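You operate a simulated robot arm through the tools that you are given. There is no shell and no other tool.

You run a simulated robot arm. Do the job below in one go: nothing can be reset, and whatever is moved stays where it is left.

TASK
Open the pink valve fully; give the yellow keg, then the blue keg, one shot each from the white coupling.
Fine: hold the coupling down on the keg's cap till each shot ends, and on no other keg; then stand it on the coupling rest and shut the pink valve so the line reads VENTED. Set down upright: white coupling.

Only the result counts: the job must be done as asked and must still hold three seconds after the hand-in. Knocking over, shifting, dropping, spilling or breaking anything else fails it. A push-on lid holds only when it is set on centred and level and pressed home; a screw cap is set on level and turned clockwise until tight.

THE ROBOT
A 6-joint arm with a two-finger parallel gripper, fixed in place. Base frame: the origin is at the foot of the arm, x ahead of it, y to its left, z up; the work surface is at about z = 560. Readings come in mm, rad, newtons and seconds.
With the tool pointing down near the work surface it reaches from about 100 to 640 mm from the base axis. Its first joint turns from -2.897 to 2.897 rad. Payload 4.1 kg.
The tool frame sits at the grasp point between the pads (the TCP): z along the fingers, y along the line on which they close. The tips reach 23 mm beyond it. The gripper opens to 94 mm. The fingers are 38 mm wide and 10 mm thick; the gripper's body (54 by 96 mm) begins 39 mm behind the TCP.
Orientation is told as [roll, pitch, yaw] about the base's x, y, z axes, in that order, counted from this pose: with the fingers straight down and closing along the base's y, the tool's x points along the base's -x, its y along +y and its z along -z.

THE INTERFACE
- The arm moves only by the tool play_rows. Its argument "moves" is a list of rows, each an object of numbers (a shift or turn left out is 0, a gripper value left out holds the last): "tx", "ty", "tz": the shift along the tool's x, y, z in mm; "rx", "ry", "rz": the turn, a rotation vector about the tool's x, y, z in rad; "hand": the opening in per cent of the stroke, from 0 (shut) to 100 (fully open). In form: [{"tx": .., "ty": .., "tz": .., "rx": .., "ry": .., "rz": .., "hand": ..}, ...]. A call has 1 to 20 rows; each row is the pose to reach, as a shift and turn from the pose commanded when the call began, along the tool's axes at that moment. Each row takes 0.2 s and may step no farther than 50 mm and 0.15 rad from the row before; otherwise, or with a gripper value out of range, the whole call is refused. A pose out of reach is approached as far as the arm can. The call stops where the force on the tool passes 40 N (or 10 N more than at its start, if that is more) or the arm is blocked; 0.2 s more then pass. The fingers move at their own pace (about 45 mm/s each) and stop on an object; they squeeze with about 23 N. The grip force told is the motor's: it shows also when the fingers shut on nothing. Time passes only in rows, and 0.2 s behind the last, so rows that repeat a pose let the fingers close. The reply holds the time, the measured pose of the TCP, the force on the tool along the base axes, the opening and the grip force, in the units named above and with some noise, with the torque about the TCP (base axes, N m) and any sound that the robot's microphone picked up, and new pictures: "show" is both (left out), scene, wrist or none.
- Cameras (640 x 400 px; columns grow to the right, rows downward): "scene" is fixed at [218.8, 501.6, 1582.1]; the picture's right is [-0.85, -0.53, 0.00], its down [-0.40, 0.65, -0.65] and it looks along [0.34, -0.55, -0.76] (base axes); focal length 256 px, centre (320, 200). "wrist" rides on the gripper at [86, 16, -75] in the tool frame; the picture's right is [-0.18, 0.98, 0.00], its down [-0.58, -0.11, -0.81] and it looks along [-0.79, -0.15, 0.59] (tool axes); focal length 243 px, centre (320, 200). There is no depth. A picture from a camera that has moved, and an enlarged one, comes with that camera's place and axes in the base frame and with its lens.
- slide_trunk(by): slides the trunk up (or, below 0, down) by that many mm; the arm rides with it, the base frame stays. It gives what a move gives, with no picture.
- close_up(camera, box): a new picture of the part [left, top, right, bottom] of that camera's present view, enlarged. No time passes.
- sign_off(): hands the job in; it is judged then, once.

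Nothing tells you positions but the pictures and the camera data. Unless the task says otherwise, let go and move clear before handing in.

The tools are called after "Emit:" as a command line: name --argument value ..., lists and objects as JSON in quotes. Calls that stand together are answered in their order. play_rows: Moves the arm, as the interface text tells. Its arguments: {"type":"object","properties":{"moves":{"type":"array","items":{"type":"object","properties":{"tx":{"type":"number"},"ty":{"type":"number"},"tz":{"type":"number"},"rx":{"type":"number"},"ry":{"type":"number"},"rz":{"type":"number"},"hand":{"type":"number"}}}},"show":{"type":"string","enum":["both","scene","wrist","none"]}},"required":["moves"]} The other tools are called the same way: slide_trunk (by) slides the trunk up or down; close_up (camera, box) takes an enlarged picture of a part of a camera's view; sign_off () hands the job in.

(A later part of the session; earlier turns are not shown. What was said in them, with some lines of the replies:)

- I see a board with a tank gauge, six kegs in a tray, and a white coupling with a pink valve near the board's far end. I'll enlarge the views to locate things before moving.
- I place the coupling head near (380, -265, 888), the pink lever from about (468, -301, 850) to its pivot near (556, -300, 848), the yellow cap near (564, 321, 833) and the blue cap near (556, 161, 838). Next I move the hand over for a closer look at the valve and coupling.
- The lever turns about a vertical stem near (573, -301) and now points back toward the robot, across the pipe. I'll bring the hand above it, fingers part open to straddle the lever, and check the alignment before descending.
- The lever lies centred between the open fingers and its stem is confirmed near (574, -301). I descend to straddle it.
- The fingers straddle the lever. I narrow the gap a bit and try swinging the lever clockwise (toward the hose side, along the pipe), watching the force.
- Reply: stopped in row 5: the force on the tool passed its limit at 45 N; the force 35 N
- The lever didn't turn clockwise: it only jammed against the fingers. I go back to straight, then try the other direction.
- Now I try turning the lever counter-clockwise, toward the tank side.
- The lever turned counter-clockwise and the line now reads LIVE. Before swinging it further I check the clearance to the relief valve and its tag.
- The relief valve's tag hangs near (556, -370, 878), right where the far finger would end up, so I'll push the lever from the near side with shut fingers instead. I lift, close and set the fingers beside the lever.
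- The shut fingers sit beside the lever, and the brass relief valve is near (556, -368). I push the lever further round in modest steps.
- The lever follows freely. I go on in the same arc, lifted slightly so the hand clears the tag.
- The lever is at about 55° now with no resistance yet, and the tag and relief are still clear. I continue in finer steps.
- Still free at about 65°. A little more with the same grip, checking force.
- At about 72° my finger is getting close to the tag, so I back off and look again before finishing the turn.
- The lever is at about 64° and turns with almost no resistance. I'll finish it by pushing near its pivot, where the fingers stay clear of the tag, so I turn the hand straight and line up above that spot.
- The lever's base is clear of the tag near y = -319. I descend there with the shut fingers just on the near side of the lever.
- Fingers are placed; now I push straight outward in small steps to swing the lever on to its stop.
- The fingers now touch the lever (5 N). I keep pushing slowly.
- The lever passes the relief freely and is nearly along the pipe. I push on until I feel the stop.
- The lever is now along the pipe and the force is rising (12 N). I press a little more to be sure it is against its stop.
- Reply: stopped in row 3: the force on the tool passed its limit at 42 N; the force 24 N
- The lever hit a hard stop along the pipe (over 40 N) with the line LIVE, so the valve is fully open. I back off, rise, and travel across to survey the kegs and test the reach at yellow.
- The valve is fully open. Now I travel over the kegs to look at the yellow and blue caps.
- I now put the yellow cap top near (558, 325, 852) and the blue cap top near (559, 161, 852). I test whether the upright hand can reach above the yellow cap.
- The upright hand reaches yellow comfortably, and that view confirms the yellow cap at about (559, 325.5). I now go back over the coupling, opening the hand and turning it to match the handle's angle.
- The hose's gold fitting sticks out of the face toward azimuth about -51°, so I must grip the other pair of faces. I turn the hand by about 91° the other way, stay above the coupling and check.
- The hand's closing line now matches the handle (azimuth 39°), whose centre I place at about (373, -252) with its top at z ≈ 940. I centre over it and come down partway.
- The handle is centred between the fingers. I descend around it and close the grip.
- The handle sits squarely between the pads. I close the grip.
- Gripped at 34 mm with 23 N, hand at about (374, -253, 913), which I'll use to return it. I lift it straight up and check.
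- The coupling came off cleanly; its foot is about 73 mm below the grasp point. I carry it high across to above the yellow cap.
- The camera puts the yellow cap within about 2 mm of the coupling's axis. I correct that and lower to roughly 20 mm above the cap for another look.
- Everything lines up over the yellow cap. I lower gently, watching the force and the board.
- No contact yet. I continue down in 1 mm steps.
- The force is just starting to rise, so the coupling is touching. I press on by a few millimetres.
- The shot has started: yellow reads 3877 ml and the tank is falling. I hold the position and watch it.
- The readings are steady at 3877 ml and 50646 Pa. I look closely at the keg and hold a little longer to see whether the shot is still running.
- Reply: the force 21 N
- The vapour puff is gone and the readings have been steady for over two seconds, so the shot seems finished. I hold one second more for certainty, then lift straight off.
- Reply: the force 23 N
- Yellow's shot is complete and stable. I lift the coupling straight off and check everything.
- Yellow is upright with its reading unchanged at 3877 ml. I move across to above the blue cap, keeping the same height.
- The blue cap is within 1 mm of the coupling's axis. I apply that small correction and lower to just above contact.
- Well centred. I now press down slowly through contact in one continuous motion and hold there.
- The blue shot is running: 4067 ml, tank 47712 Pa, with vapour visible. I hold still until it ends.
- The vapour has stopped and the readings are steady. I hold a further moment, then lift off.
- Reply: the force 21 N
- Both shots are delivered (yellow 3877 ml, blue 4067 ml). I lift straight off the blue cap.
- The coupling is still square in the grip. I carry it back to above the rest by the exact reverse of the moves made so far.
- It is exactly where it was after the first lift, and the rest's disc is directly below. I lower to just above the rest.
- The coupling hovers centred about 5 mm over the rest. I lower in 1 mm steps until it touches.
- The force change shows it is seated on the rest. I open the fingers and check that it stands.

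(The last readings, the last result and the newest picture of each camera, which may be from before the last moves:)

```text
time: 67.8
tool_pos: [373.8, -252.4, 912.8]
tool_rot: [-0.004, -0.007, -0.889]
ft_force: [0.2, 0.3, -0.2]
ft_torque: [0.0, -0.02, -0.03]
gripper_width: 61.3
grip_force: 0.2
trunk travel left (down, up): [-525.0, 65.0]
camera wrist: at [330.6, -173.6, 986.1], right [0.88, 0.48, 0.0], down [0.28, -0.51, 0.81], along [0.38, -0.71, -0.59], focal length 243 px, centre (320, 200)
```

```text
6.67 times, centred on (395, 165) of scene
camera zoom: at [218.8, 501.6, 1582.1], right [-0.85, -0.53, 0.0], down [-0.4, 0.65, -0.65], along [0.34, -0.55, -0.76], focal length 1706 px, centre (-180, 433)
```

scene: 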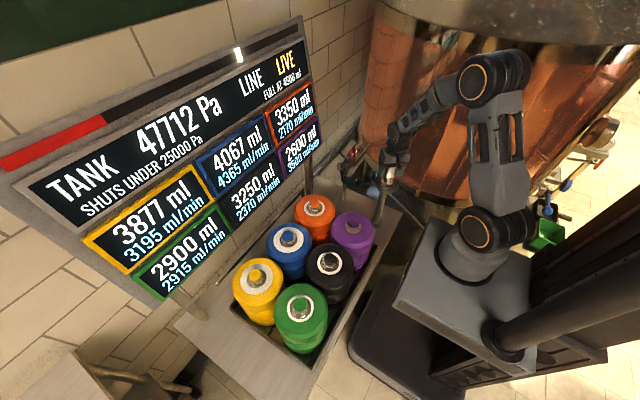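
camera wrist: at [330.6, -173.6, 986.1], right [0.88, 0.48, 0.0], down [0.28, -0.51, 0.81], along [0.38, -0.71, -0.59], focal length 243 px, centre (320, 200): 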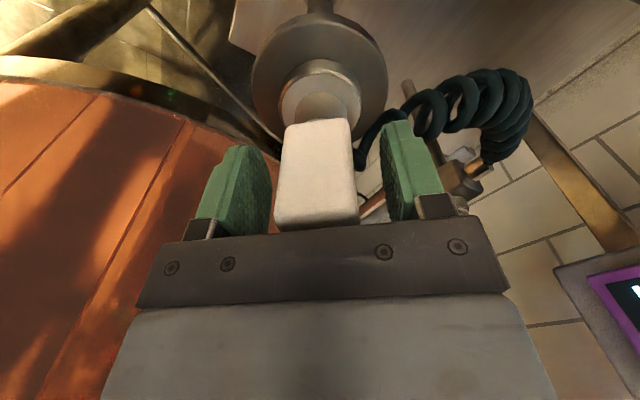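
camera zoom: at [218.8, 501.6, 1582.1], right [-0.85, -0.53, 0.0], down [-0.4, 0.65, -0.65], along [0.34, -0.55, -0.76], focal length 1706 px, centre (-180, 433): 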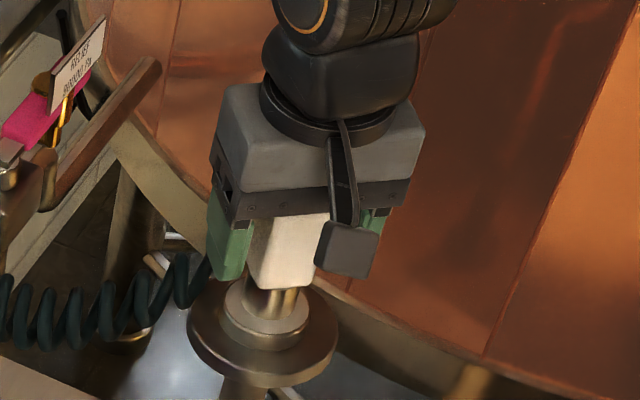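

The coupling stands upright and centred on its rest. I rise straight up and clear.

Emit:
play_rows --moves '[{"tz": -20}, {"tz": -50}, {"tz": -90}, {"tz": -125}, {"tz": -125}]' --show "both"

Emit:
close_up --camera "scene" --box '[335, 130, 431, 200]'

```text
time: 69.0
tool_pos: [374.3, -250.7, 1038.0]
tool_rot: [-0.003, -0.006, -0.89]
ft_force: [-0.1, 0.5, 0.9]
ft_torque: [0.03, -0.01, 0.0]
gripper_width: 61.1
grip_force: 0.1
trunk travel left (down, up): [-525.0, 65.0]
camera wrist: at [330.9, -172.5, 1112.2], right [0.88, 0.48, 0.0], down [0.28, -0.51, 0.81], along [0.38, -0.71, -0.59], focal length 243 px, centre (320, 200)
```

scene: 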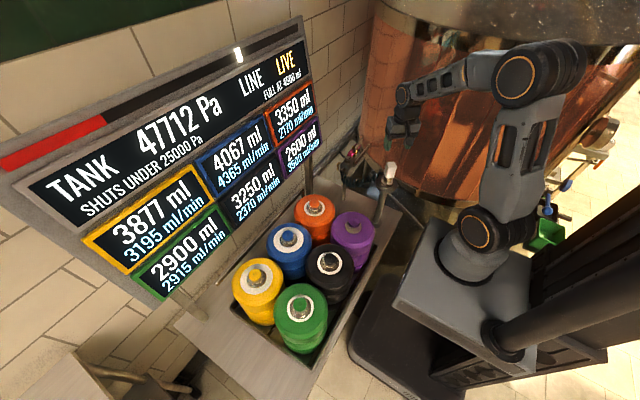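
wrist: 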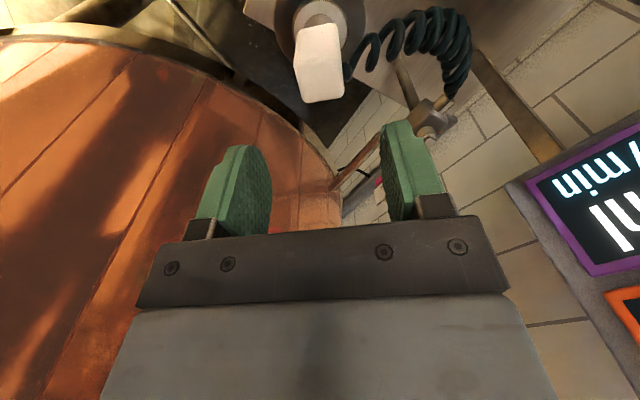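

```text
5.71 times, centred on (383, 165) of scene
camera zoom: at [218.8, 501.6, 1582.1], right [-0.85, -0.53, 0.0], down [-0.4, 0.65, -0.65], along [0.34, -0.55, -0.76], focal length 1462 px, centre (-40, 400)
```

zoom: 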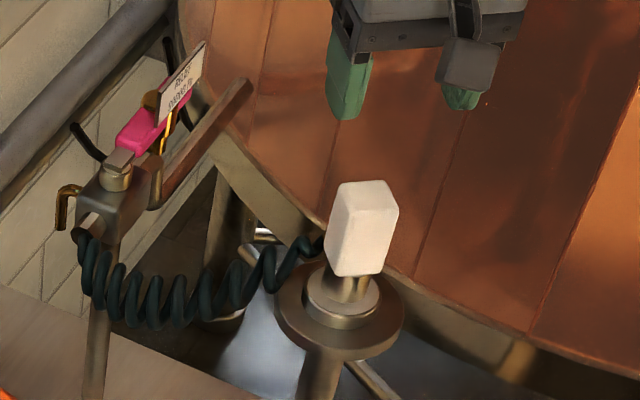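

The coupling stands upright on its rest. Now to shut the valve: I'll hook one open finger behind the lever near its pivot, so I turn the hand to face across the lever and move above that spot.

Emit:
play_rows --moves '[{"tx": -9, "ty": 5.5, "tz": 0, "rz": -0.145, "hand": 100}, {"tx": -18, "ty": 11, "tz": 0, "rz": -0.29}, {"tx": -27, "ty": 16.5, "tz": 0, "rz": -0.435}, {"tx": -36, "ty": 22, "tz": 0, "rz": -0.58}, {"tx": -45, "ty": 27.5, "tz": 5, "rz": -0.725}, {"tx": -54, "ty": 33, "tz": 10, "rz": -0.87}, {"tx": -63, "ty": 38.5, "tz": 15, "rz": -1.015}, {"tx": -72, "ty": 44, "tz": 20, "rz": -1.16}, {"tx": -81, "ty": 49.5, "tz": 25, "rz": -1.305}, {"tx": -90, "ty": 55, "tz": 30, "rz": -1.45}, {"tx": -99, "ty": 60.5, "tz": 36, "rz": -1.595}, {"tx": -108, "ty": 66, "tz": 42, "rz": -1.74}, {"tx": -117, "ty": 71.5, "tz": 48, "rz": -1.885}, {"tx": -126, "ty": 77, "tz": 55, "rz": -2.03}, {"tx": -135, "ty": 82.5, "tz": 62, "rz": -2.175}, {"tx": -144, "ty": 88, "tz": 70, "rz": -2.32}, {"tx": -153.5, "ty": 93.5, "tz": 78, "rz": -2.461}, {"tx": -153.5, "ty": 93.5, "tz": 78, "rz": -2.461}]' --show "both"

Emit:
close_up --camera "scene" --box '[335, 130, 399, 180]'

Emit:
close_up --camera "wrist" --box '[150, 50, 500, 240]'

```text
time: 72.8
tool_pos: [543.5, -312.4, 961.4]
tool_rot: [0.0, 0.006, 1.571]
ft_force: [0.1, -0.4, 0.8]
ft_torque: [-0.02, 0.02, -0.01]
gripper_width: 94.2
grip_force: 0.0
trunk travel left (down, up): [-525.0, 65.0]
camera wrist: at [525.6, -397.6, 1035.2], right [-0.98, 0.18, 0.0], down [0.11, 0.59, 0.8], along [0.15, 0.79, -0.6], focal length 243 px, centre (320, 200)
```

scene: 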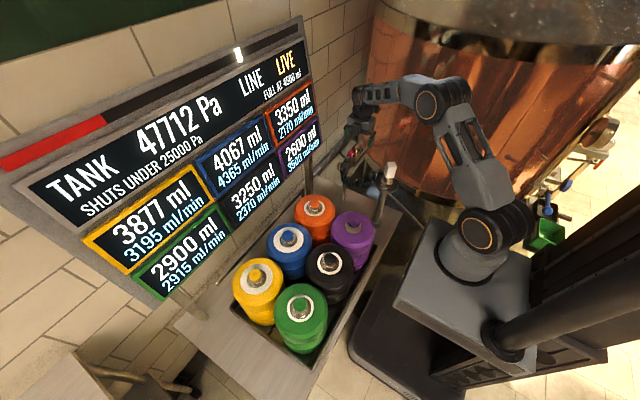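
wrist: 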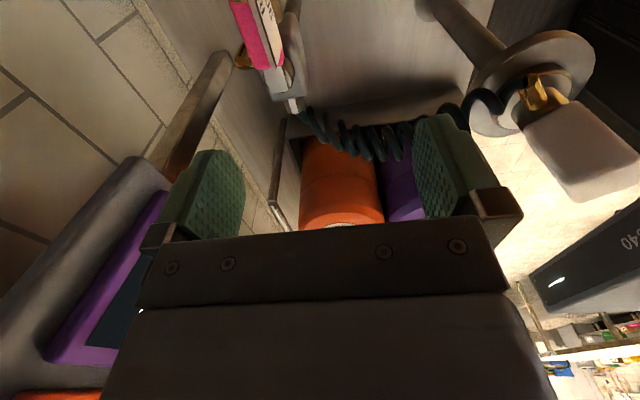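

```text
8.00 times, centred on (367, 155) of scene
camera zoom: at [218.8, 501.6, 1582.1], right [-0.85, -0.53, 0.0], down [-0.4, 0.65, -0.65], along [0.34, -0.55, -0.76], focal length 2047 px, centre (-56, 560)
```

zoom: 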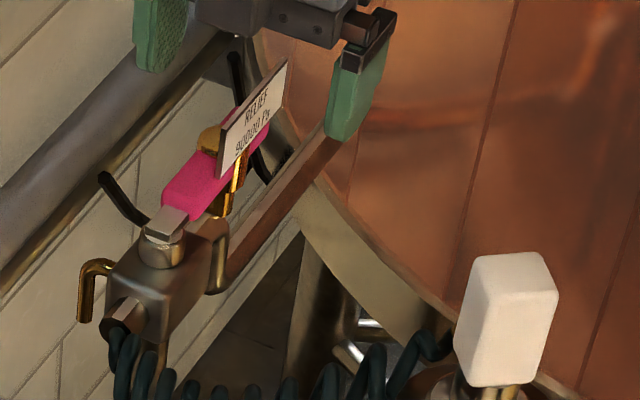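

```text
1.83 times, centred on (325, 145) of wrist
camera zoom: at [525.6, -397.6, 1035.2], right [-0.98, 0.18, 0.0], down [0.11, 0.59, 0.8], along [0.15, 0.79, -0.6], focal length 444 px, centre (311, 301)
```

zoom: 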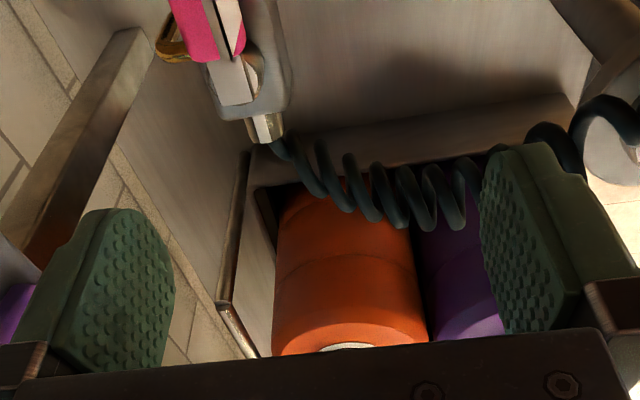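

The far finger hangs beyond the lever and the tag sits between the fingers, all clear. I lower so the far finger comes down behind the lever.

Emit:
play_rows --moves '[{"tz": 40}, {"tz": 70}, {"tz": 88}, {"tz": 94}, {"tz": 94}]' --show "both"

Emit:
close_up --camera "scene" --box '[335, 130, 399, 180]'

Emit:
close_up --camera "wrist" --box '[150, 50, 500, 240]'

```text
time: 74.0
tool_pos: [543.8, -312.6, 873.7]
tool_rot: [-0.013, 0.014, 1.57]
ft_force: [-1.6, 1.1, 38.9]
ft_torque: [-0.25, -1.84, 0.1]
gripper_width: 93.4
grip_force: 0.0
trunk travel left (down, up): [-525.0, 65.0]
camera wrist: at [524.9, -398.0, 948.0], right [-0.98, 0.18, -0.02], down [0.1, 0.59, 0.8], along [0.16, 0.78, -0.6], focal length 243 px, centre (320, 200)
```

scene: 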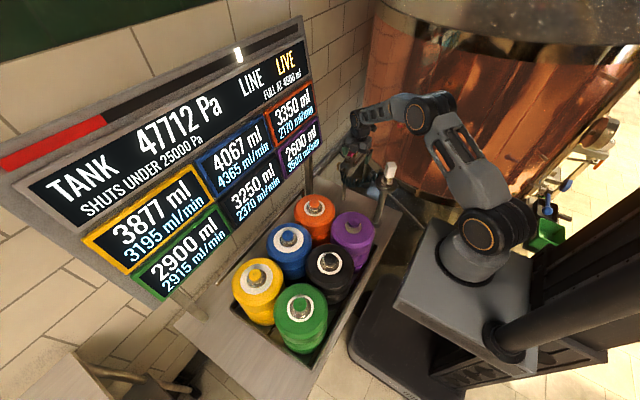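
wrist: 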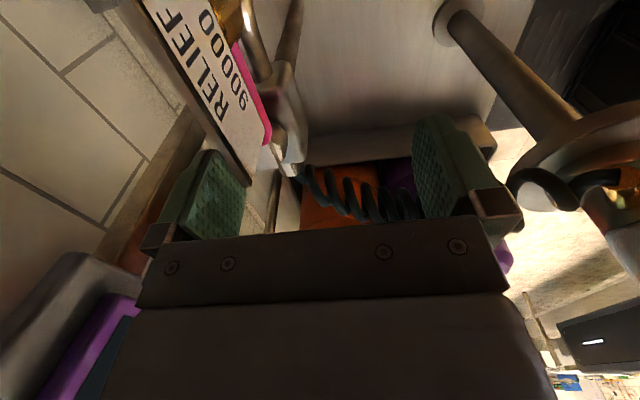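

```text
8.00 times, centred on (367, 155) of scene
camera zoom: at [218.8, 501.6, 1582.1], right [-0.85, -0.53, 0.0], down [-0.4, 0.65, -0.65], along [0.34, -0.55, -0.76], focal length 2047 px, centre (-56, 560)
```

zoom: 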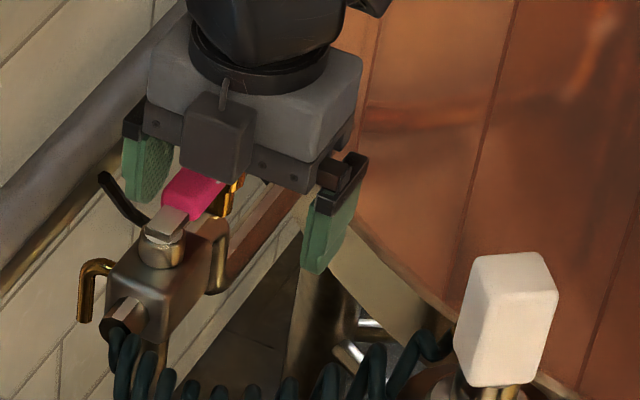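

```text
1.83 times, centred on (325, 145) of wrist
camera zoom: at [524.9, -398.0, 948.0], right [-0.98, 0.18, -0.02], down [0.1, 0.59, 0.8], along [0.16, 0.78, -0.6], focal length 444 px, centre (311, 301)
```

zoom: 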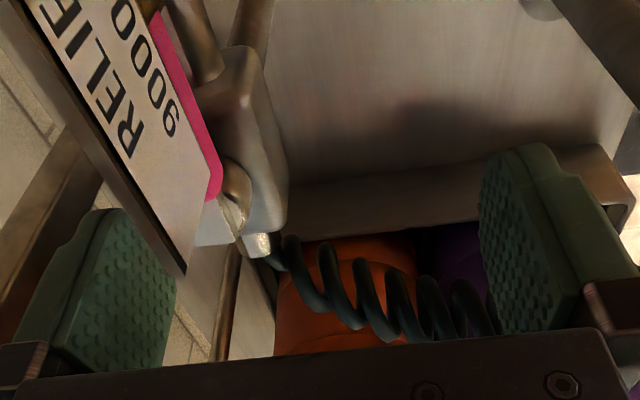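

The far finger's tip has landed on something (39 N up, about 47 mm out), probably the lever's far edge. I raise, shift outward 10 mm, and take a look.

Emit:
play_rows --moves '[{"tz": -15}, {"tz": -40}, {"tz": -40, "ty": -10}, {"tz": -40, "ty": -10}]' --show "both"

Emit:
close_up --camera "scene" --box '[335, 130, 399, 180]'

Emit:
close_up --camera "wrist" --box '[130, 20, 380, 220]'

```text
time: 75.0
tool_pos: [552.5, -313.5, 906.7]
tool_rot: [0.001, 0.007, 1.571]
ft_force: [0.3, 0.0, 0.2]
ft_torque: [-0.01, 0.02, -0.02]
gripper_width: 94.1
grip_force: 0.1
trunk travel left (down, up): [-525.0, 65.0]
camera wrist: at [535.3, -398.0, 981.2], right [-0.98, 0.18, 0.0], down [0.11, 0.59, 0.8], along [0.15, 0.79, -0.6], focal length 243 px, centre (320, 200)
```

scene: 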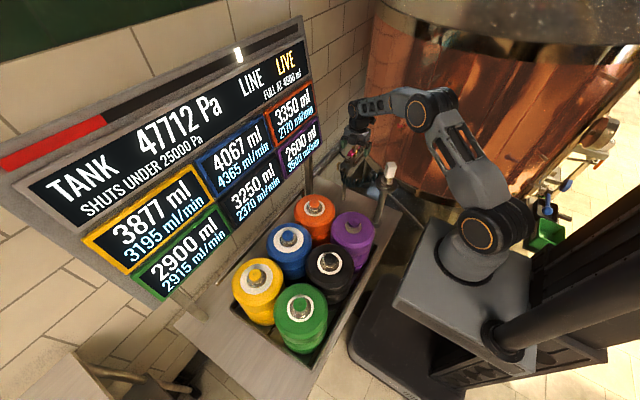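
wrist: 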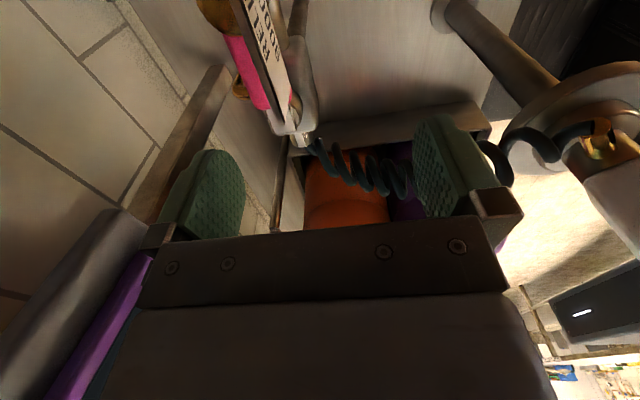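

```text
8.00 times, centred on (367, 155) of scene
camera zoom: at [218.8, 501.6, 1582.1], right [-0.85, -0.53, 0.0], down [-0.4, 0.65, -0.65], along [0.34, -0.55, -0.76], focal length 2047 px, centre (-56, 560)
```

zoom: 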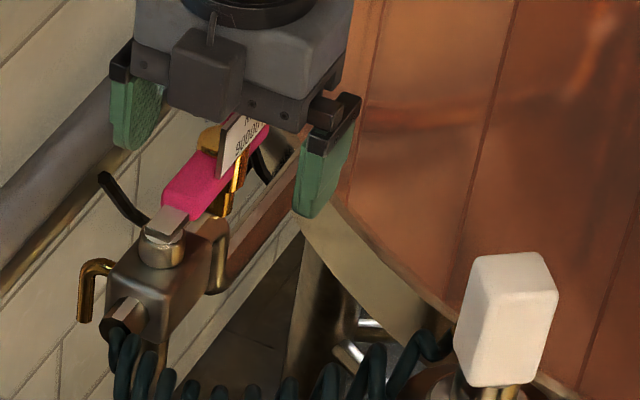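

```text
2.00 times, centred on (255, 120) of wrist
camera zoom: at [535.3, -398.0, 981.2], right [-0.98, 0.18, 0.0], down [0.11, 0.59, 0.8], along [0.15, 0.79, -0.6], focal length 485 px, centre (450, 360)
```

zoom: 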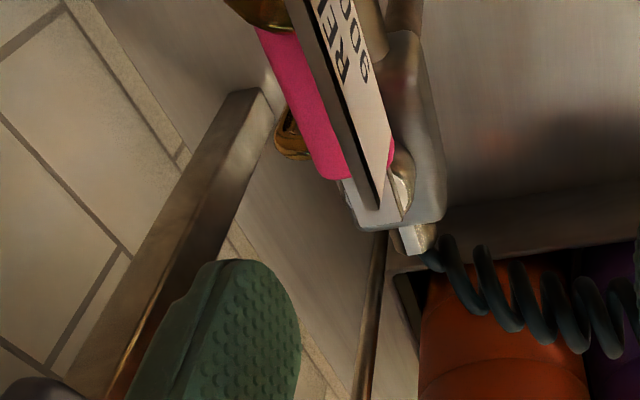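

The lever's far edge is at about x = 590, further out than I had assumed; at the new position the finger clears it by about 8 mm. I lower again.

Emit:
play_rows --moves '[{"tz": 15}, {"tz": 28}, {"tz": 36}, {"tz": 40}, {"tz": 40}]' --show "both"

Emit:
close_up --camera "scene" --box '[335, 130, 399, 180]'

Emit:
close_up --camera "wrist" --box '[130, 20, 380, 220]'

```text
time: 76.2
tool_pos: [552.8, -311.4, 866.3]
tool_rot: [-0.002, 0.008, 1.57]
ft_force: [-0.1, -0.5, -0.4]
ft_torque: [-0.01, 0.01, 0.02]
gripper_width: 93.9
grip_force: 0.0
trunk travel left (down, up): [-525.0, 65.0]
camera wrist: at [535.7, -398.0, 941.1], right [-0.98, 0.18, 0.0], down [0.11, 0.59, 0.8], along [0.15, 0.79, -0.6], focal length 243 px, centre (320, 200)
```

scene: 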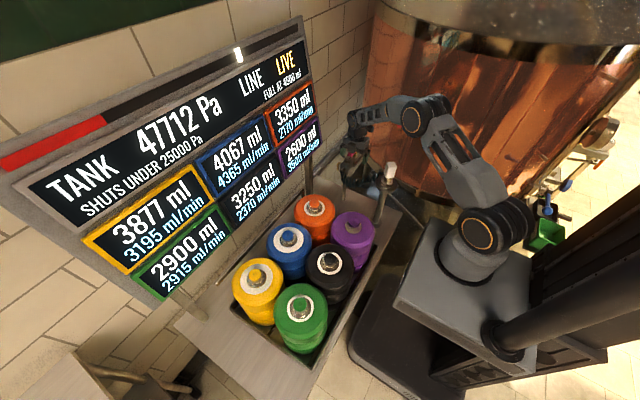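
wrist: 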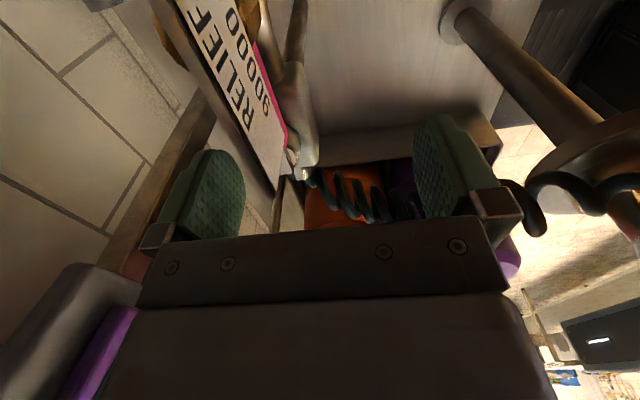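

```text
8.00 times, centred on (367, 155) of scene
camera zoom: at [218.8, 501.6, 1582.1], right [-0.85, -0.53, 0.0], down [-0.4, 0.65, -0.65], along [0.34, -0.55, -0.76], focal length 2047 px, centre (-56, 560)
```

zoom: 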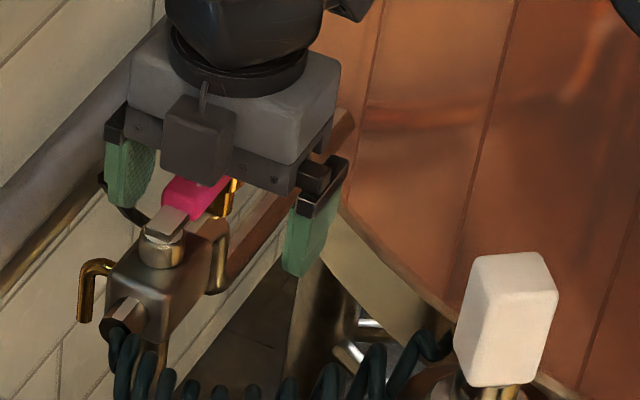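

```text
2.00 times, centred on (255, 120) of wrist
camera zoom: at [535.7, -398.0, 941.1], right [-0.98, 0.18, 0.0], down [0.11, 0.59, 0.8], along [0.15, 0.79, -0.6], focal length 485 px, centre (450, 360)
```

zoom: 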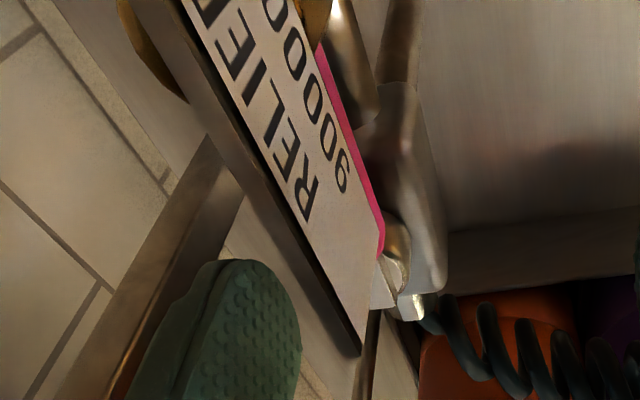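

The far finger is now down behind the lever with no contact. I swing it around the pivot to pull the lever back toward closed, in small steps.

Emit:
play_rows --moves '[{"ty": 4}, {"ty": 7}, {"tx": -4, "ty": 8, "rz": 0.12}, {"tx": -8, "ty": 8.6, "rz": 0.24}, {"tx": -12.1, "ty": 8.7, "rz": 0.36}, {"tx": -12.1, "ty": 8.7, "rz": 0.36}]' --show "both"

Emit:
close_up --camera "scene" --box '[335, 130, 399, 180]'

Emit:
close_up --camera "wrist" --box '[130, 20, 380, 220]'

```text
time: 77.6
tool_pos: [545.0, -301.8, 866.3]
tool_rot: [-0.004, 0.009, 1.209]
ft_force: [4.1, -0.5, 1.2]
ft_torque: [-0.05, -0.08, 0.1]
gripper_width: 94.0
grip_force: 0.0
trunk travel left (down, up): [-525.0, 65.0]
camera wrist: at [497.7, -374.6, 941.1], right [-0.85, 0.52, -0.01], down [0.31, 0.51, 0.8], along [0.42, 0.68, -0.6], focal length 243 px, centre (320, 200)
```

scene: 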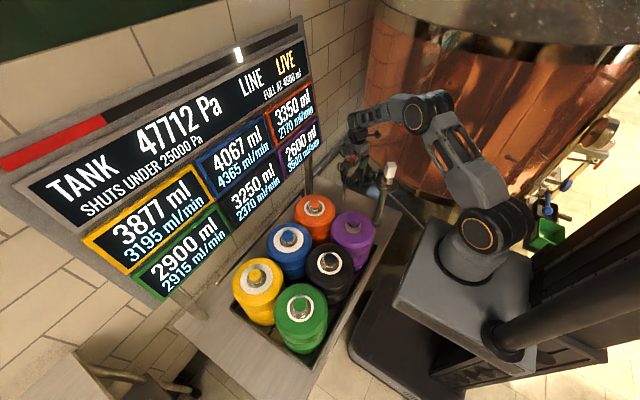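
wrist: 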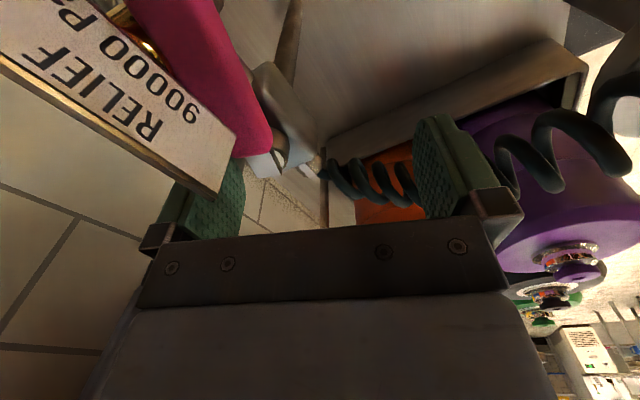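

```text
8.00 times, centred on (367, 155) of scene
camera zoom: at [218.8, 501.6, 1582.1], right [-0.85, -0.53, 0.0], down [-0.4, 0.65, -0.65], along [0.34, -0.55, -0.76], focal length 2047 px, centre (-56, 560)
```

zoom: 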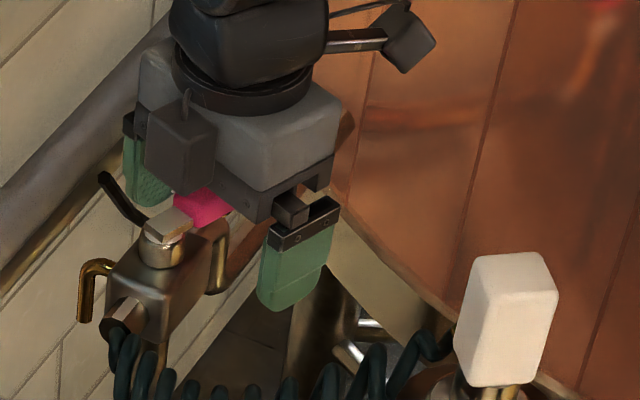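

```text
2.00 times, centred on (255, 120) of wrist
camera zoom: at [497.7, -374.6, 941.1], right [-0.85, 0.52, -0.01], down [0.31, 0.51, 0.8], along [0.42, 0.68, -0.6], focal length 485 px, centre (450, 360)
```

zoom: 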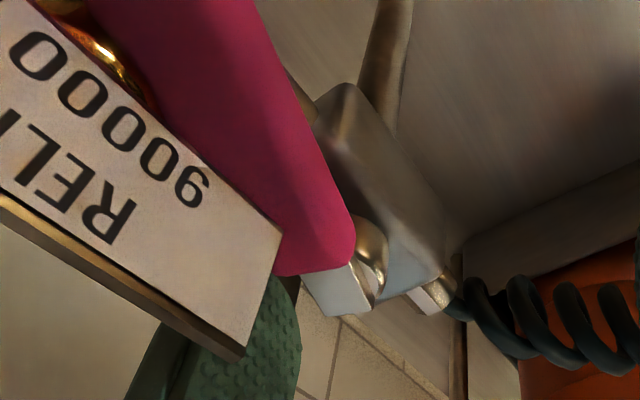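

The lever follows and is at about 67°. I keep going, shifting slightly toward the pivot to keep clear of the tag's end.

Emit:
play_rows --moves '[{"tx": -2}, {"tx": -6.5, "ty": 1.0, "rz": 0.12}, {"tx": -11, "ty": 1.6, "rz": 0.24}, {"tx": -15, "ty": 1.7, "rz": 0.36}, {"tx": -15, "ty": 1.7, "rz": 0.36}]' --show "both"

Emit:
close_up --camera "scene" --box '[335, 130, 399, 180]'

Emit:
close_up --camera "wrist" --box '[130, 20, 380, 220]'

```text
time: 78.8
tool_pos: [547.9, -287.6, 866.1]
tool_rot: [-0.006, 0.006, 0.848]
ft_force: [5.0, -8.2, -0.4]
ft_torque: [-0.18, -0.04, -0.02]
gripper_width: 94.1
grip_force: 0.0
trunk travel left (down, up): [-525.0, 65.0]
camera wrist: at [477.9, -339.9, 940.1], right [-0.62, 0.79, -0.01], down [0.47, 0.37, 0.8], along [0.64, 0.49, -0.59], focal length 243 px, centre (320, 200)
```

scene: 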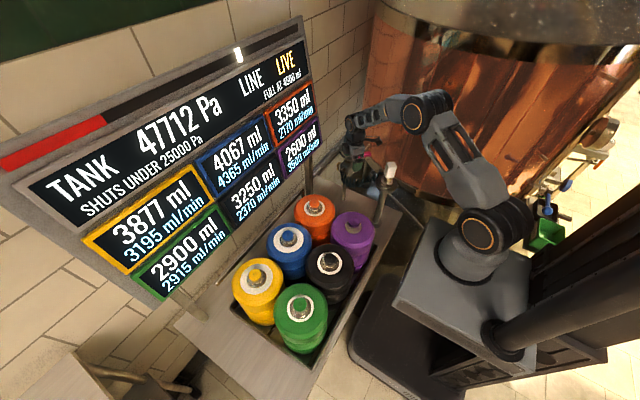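
wrist: 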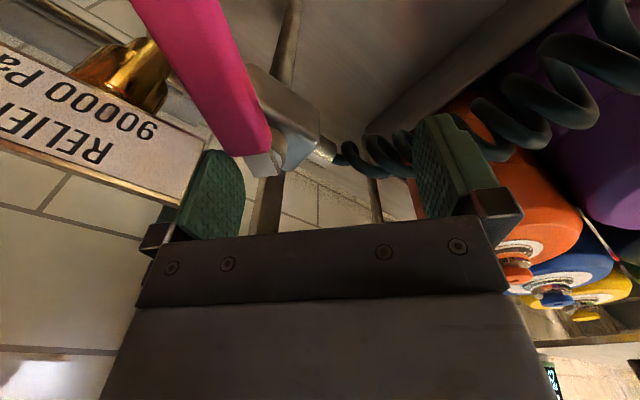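

```text
8.00 times, centred on (367, 155) of scene
camera zoom: at [218.8, 501.6, 1582.1], right [-0.85, -0.53, 0.0], down [-0.4, 0.65, -0.65], along [0.34, -0.55, -0.76], focal length 2047 px, centre (-56, 560)
```

zoom: 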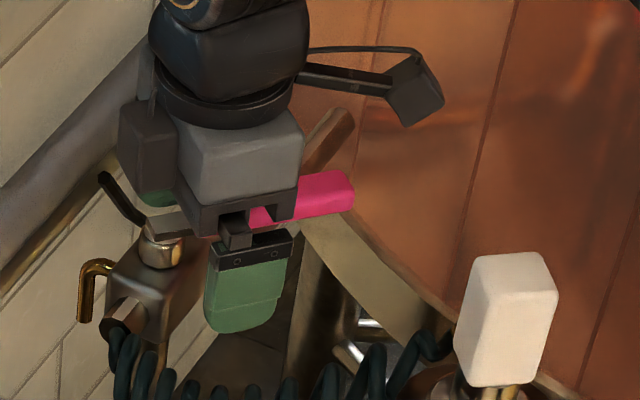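

```text
2.00 times, centred on (255, 120) of wrist
camera zoom: at [477.9, -339.9, 940.1], right [-0.62, 0.79, -0.01], down [0.47, 0.37, 0.8], along [0.64, 0.49, -0.59], focal length 485 px, centre (450, 360)
```

zoom: 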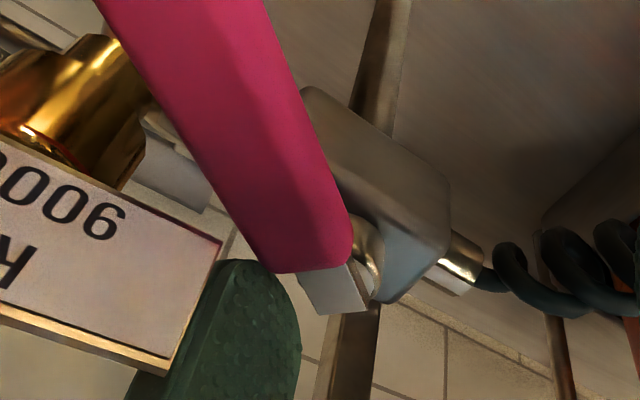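

The lever is at about 47° and the tag end is cleared. I continue the same arc.

Emit:
play_rows --moves '[{"tx": -3.9, "ty": 0.7, "rz": 0.12}, {"tx": -7.9, "ty": 0.9, "rz": 0.24}, {"tx": -11.9, "ty": 0.6, "rz": 0.36}, {"tx": -11.9, "ty": 0.6, "rz": 0.36}]' --show "both"

Emit:
close_up --camera "scene" --box '[335, 130, 399, 180]'

Emit:
close_up --camera "wrist" --box '[130, 20, 380, 220]'

```text
time: 79.8
tool_pos: [555.1, -278.1, 866.1]
tool_rot: [-0.004, 0.001, 0.489]
ft_force: [3.9, -3.2, 0.3]
ft_torque: [-0.04, -0.08, 0.07]
gripper_width: 93.9
grip_force: 0.0
trunk travel left (down, up): [-525.0, 65.0]
camera wrist: at [470.3, -302.0, 940.1], right [-0.3, 0.95, -0.01], down [0.56, 0.18, 0.81], along [0.77, 0.24, -0.59], focal length 243 px, centre (320, 200)
```

scene: 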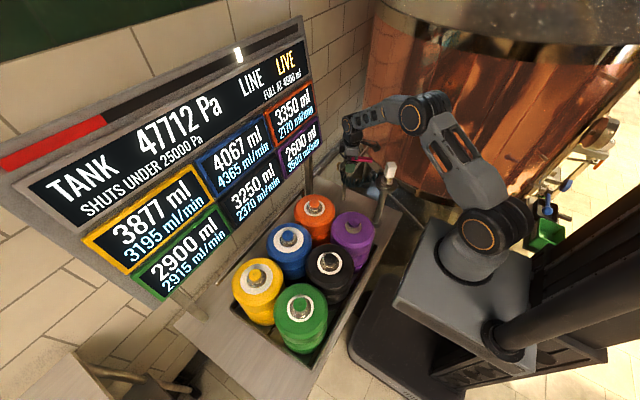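
wrist: 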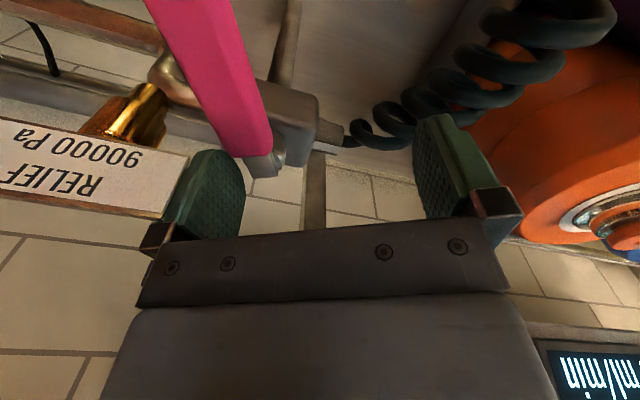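

```text
8.00 times, centred on (367, 155) of scene
camera zoom: at [218.8, 501.6, 1582.1], right [-0.85, -0.53, 0.0], down [-0.4, 0.65, -0.65], along [0.34, -0.55, -0.76], focal length 2047 px, centre (-56, 560)
```

zoom: 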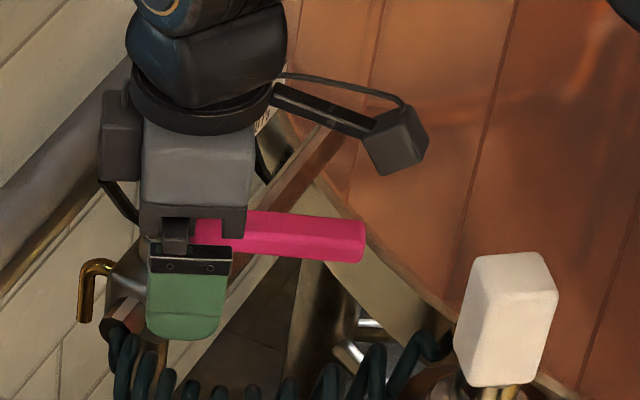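

```text
2.00 times, centred on (255, 120) of wrist
camera zoom: at [470.3, -302.0, 940.1], right [-0.3, 0.95, -0.01], down [0.56, 0.18, 0.81], along [0.77, 0.24, -0.59], focal length 485 px, centre (450, 360)
```

zoom: 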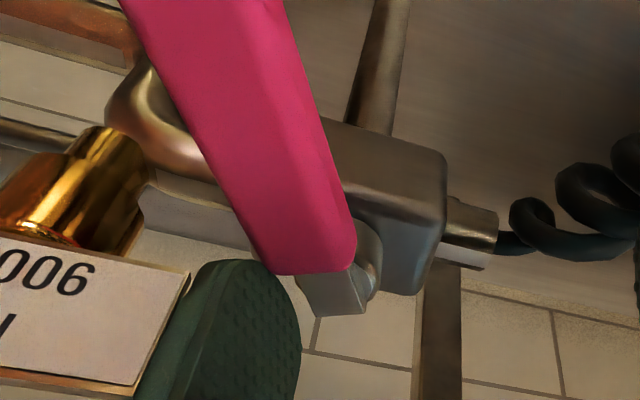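

The lever is at about 28°. I bring it on toward fully closed.

Emit:
play_rows --moves '[{"tx": -3.9, "ty": 0.7, "rz": 0.12}, {"tx": -7.9, "ty": 0.9, "rz": 0.24}, {"tx": -11.9, "ty": 0.6, "rz": 0.36}, {"tx": -15.8, "ty": -0.1, "rz": 0.48}, {"tx": -15.8, "ty": -0.1, "rz": 0.48}]' --show "both"

Emit:
close_up --camera "scene" --box '[335, 130, 399, 180]'

Emit:
close_up --camera "wrist" --box '[130, 20, 380, 220]'

```text
time: 81.0
tool_pos: [570.3, -268.8, 864.5]
tool_rot: [-0.007, 0.0, 0.009]
ft_force: [0.0, -2.2, 0.2]
ft_torque: [-0.07, 0.05, -0.01]
gripper_width: 94.2
grip_force: 0.1
trunk travel left (down, up): [-525.0, 65.0]
camera wrist: at [481.0, -253.2, 939.9], right [0.18, 0.98, -0.01], down [0.58, -0.1, 0.81], along [0.79, -0.15, -0.59], focal length 243 px, centre (320, 200)
```

scene: 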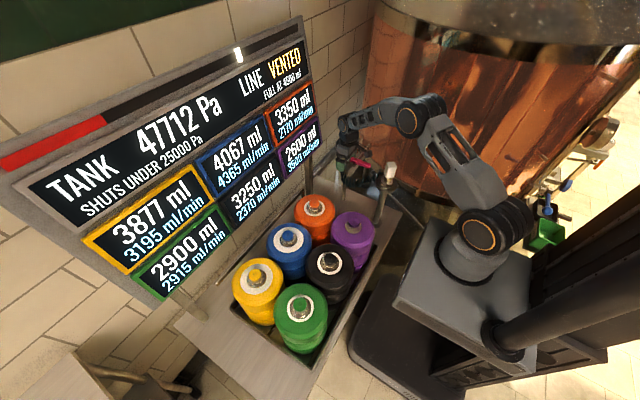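
wrist: 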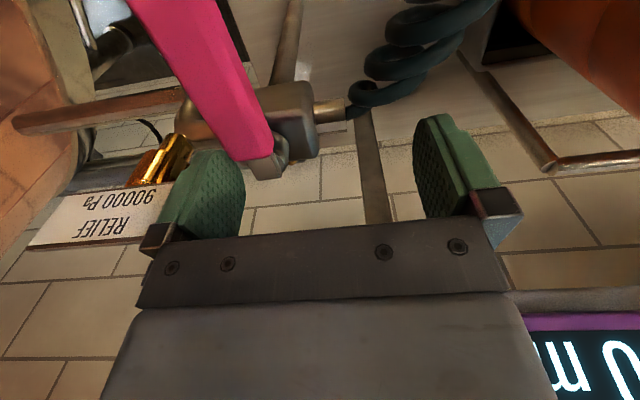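

```text
8.00 times, centred on (367, 155) of scene
camera zoom: at [218.8, 501.6, 1582.1], right [-0.85, -0.53, 0.0], down [-0.4, 0.65, -0.65], along [0.34, -0.55, -0.76], focal length 2047 px, centre (-56, 560)
```

zoom: 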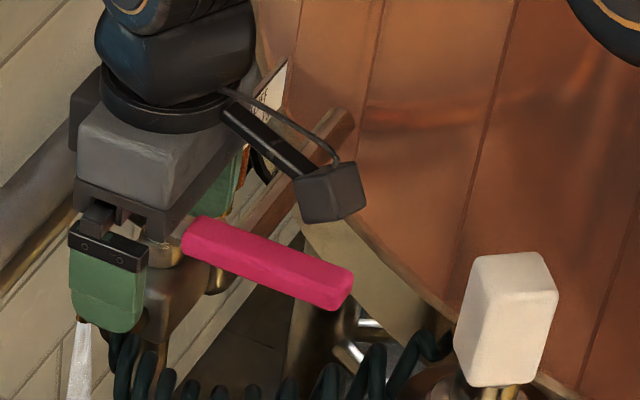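

```text
2.00 times, centred on (255, 120) of wrist
camera zoom: at [481.0, -253.2, 939.9], right [0.18, 0.98, -0.01], down [0.58, -0.1, 0.81], along [0.79, -0.15, -0.59], focal length 485 px, centre (450, 360)
```

zoom: 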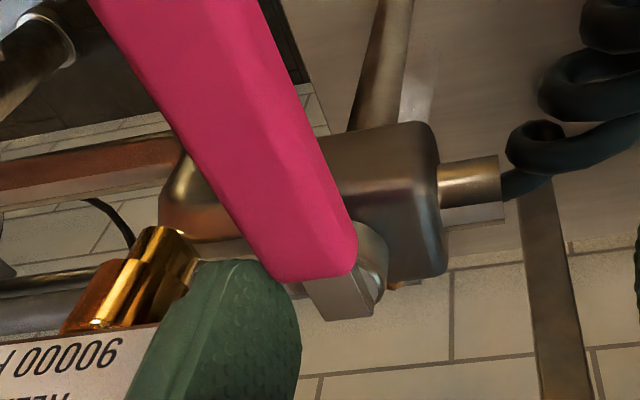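

The line now reads VENTED and the lever is back at its original place. I nudge it a little more to be sure it rests against the closed stop.

Emit:
play_rows --moves '[{"ty": 2}, {"ty": 4}, {"ty": 6}, {"ty": 8}, {"ty": 8}]' --show "both"

Emit:
close_up --camera "scene" --box '[335, 130, 399, 180]'

```text
time: 82.0
tool_pos: [568.8, -269.1, 866.8]
tool_rot: [-0.013, -0.004, 0.009]
ft_force: [-4.3, -32.8, -8.2]
ft_torque: [-0.17, 0.02, -0.02]
gripper_width: 94.1
grip_force: 0.1
trunk travel left (down, up): [-525.0, 65.0]
stopped in row 4: the force on the tool passed its limit at 42 N (the readings are from after the stop); the commanded pose is now the measured one
camera wrist: at [480.5, -252.3, 939.4], right [0.17, 0.98, -0.01], down [0.58, -0.09, 0.81], along [0.8, -0.15, -0.59], focal length 243 px, centre (320, 200)
```

scene: 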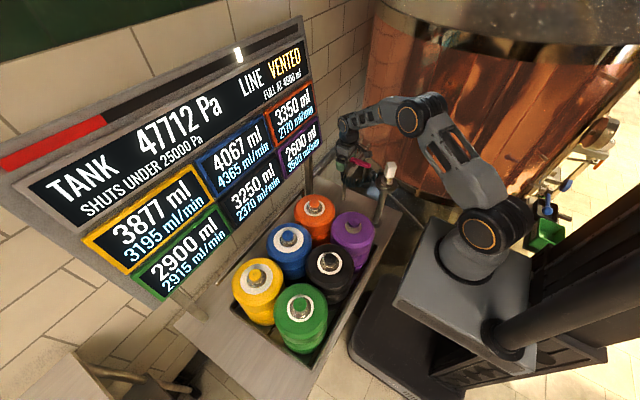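
wrist: 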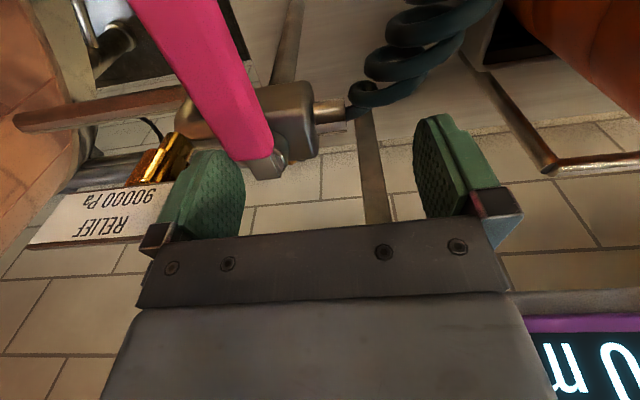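

```text
8.00 times, centred on (367, 155) of scene
camera zoom: at [218.8, 501.6, 1582.1], right [-0.85, -0.53, 0.0], down [-0.4, 0.65, -0.65], along [0.34, -0.55, -0.76], focal length 2047 px, centre (-56, 560)
```

zoom: 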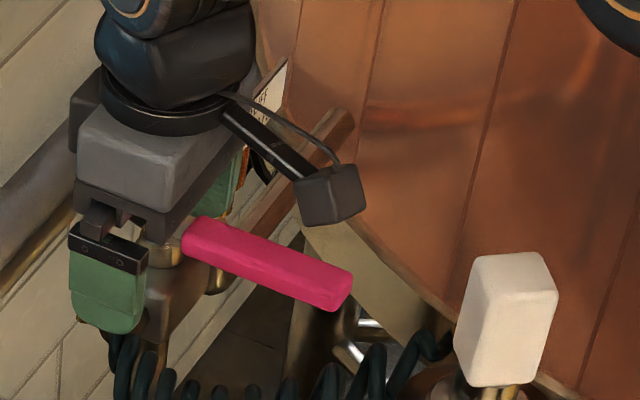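

The lever is hard against its closed stop (over 40 N) and the line reads VENTED. I ease off the lever, rise straight up and move clear.

Emit:
play_rows --moves '[{"ty": -3}, {"ty": -3, "tz": -20}, {"ty": -3, "tz": -55}, {"ty": -3, "tz": -100}, {"ty": -3, "tz": -150}, {"ty": 20, "tz": -190}, {"ty": 60, "tz": -210, "tx": 20}, {"ty": 100, "tz": -220, "tx": 45}, {"ty": 100, "tz": -220, "tx": 45}]' --show "both"

Emit:
close_up --camera "scene" --box '[335, 130, 431, 200]'

Emit:
close_up --camera "scene" --box '[0, 20, 330, 300]'

Emit:
close_up --camera "scene" --box '[216, 180, 396, 360]'

```text
time: 84.0
tool_pos: [524.1, -161.2, 1086.2]
tool_rot: [-0.014, -0.003, 0.012]
ft_force: [-0.1, 0.2, 0.1]
ft_torque: [0.04, 0.06, -0.01]
gripper_width: 93.9
grip_force: 0.0
trunk travel left (down, up): [-525.0, 65.0]
camera wrist: at [435.0, -144.5, 1159.8], right [0.17, 0.99, -0.01], down [0.58, -0.09, 0.81], along [0.8, -0.15, -0.59], focal length 243 px, centre (320, 200)
```

scene: 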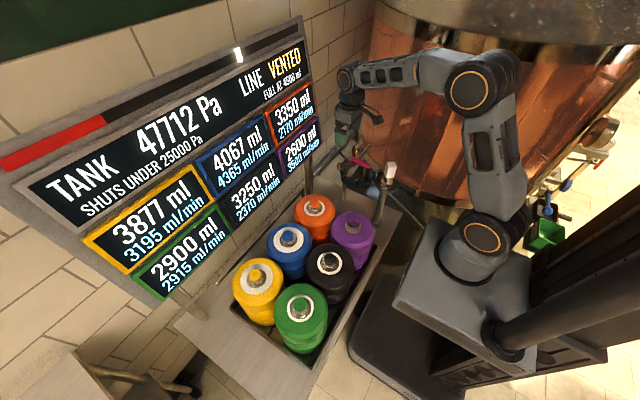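
wrist: 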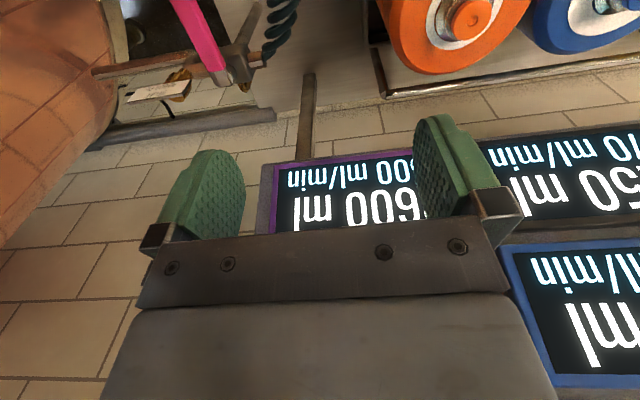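

```text
5.71 times, centred on (383, 165) of scene
camera zoom: at [218.8, 501.6, 1582.1], right [-0.85, -0.53, 0.0], down [-0.4, 0.65, -0.65], along [0.34, -0.55, -0.76], focal length 1462 px, centre (-40, 400)
```

zoom: 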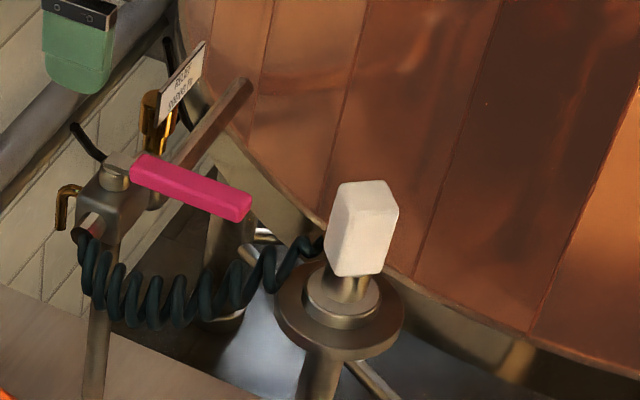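

```text
1.43 times, centred on (165, 160) of scene
camera zoom: at [218.8, 501.6, 1582.1], right [-0.85, -0.53, 0.0], down [-0.4, 0.65, -0.65], along [0.34, -0.55, -0.76], focal length 366 px, centre (541, 257)
```

zoom: 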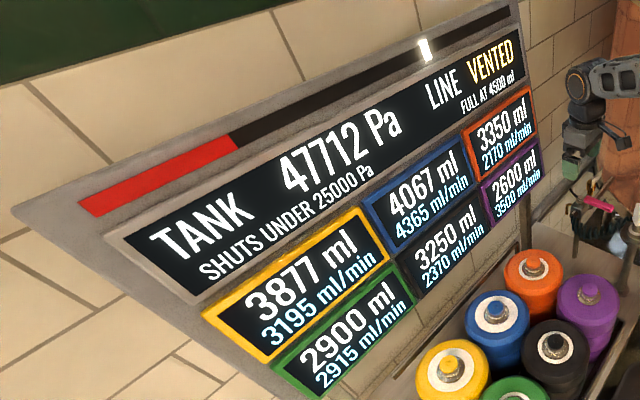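

```text
2.22 times, centred on (306, 270) of scene
camera zoom: at [218.8, 501.6, 1582.1], right [-0.85, -0.53, 0.0], down [-0.4, 0.65, -0.65], along [0.34, -0.55, -0.76], focal length 568 px, centre (351, 44)
```

zoom: 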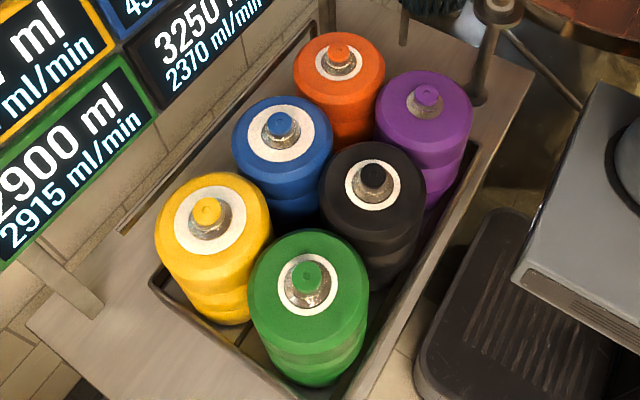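

The coupling is upright on its rest, the pink valve is shut with the line reading VENTED, and yellow (3877 ml) and blue (4067 ml) have had one shot each. The other kegs' volumes are unchanged and the hand is clear, so I hand in.

Emit:
sign_off

```text
The job is handed in.
```

The job is done and handed in. The yellow keg and then the blue keg each got one shot from the white coupling.

- **Shots:** yellow went from 3100 to 3877 ml and blue from 2750 to 4067 ml, both under the 4500 ml full mark. I held the coupling down until the vapour stopped and the readings were steady. The coupling was pressed on no other keg, and the other kegs' volumes did not change. The ml/min readings of some neighbouring kegs shifted on the board after each shot.
- **Pink valve:** I opened it to its hard stop, and the line read LIVE throughout the shots. Afterwards I shut it back to its closed stop, and the line reads VENTED.
- **Coupling:** it stands upright and centred on the coupling rest, and the hand is clear of it.
- **Contact to note:** while I was shutting the valve, one fingertip briefly pressed on what was probably the lever's edge, at about 39 N. I lifted off and repositioned, and nothing looked moved or damaged.
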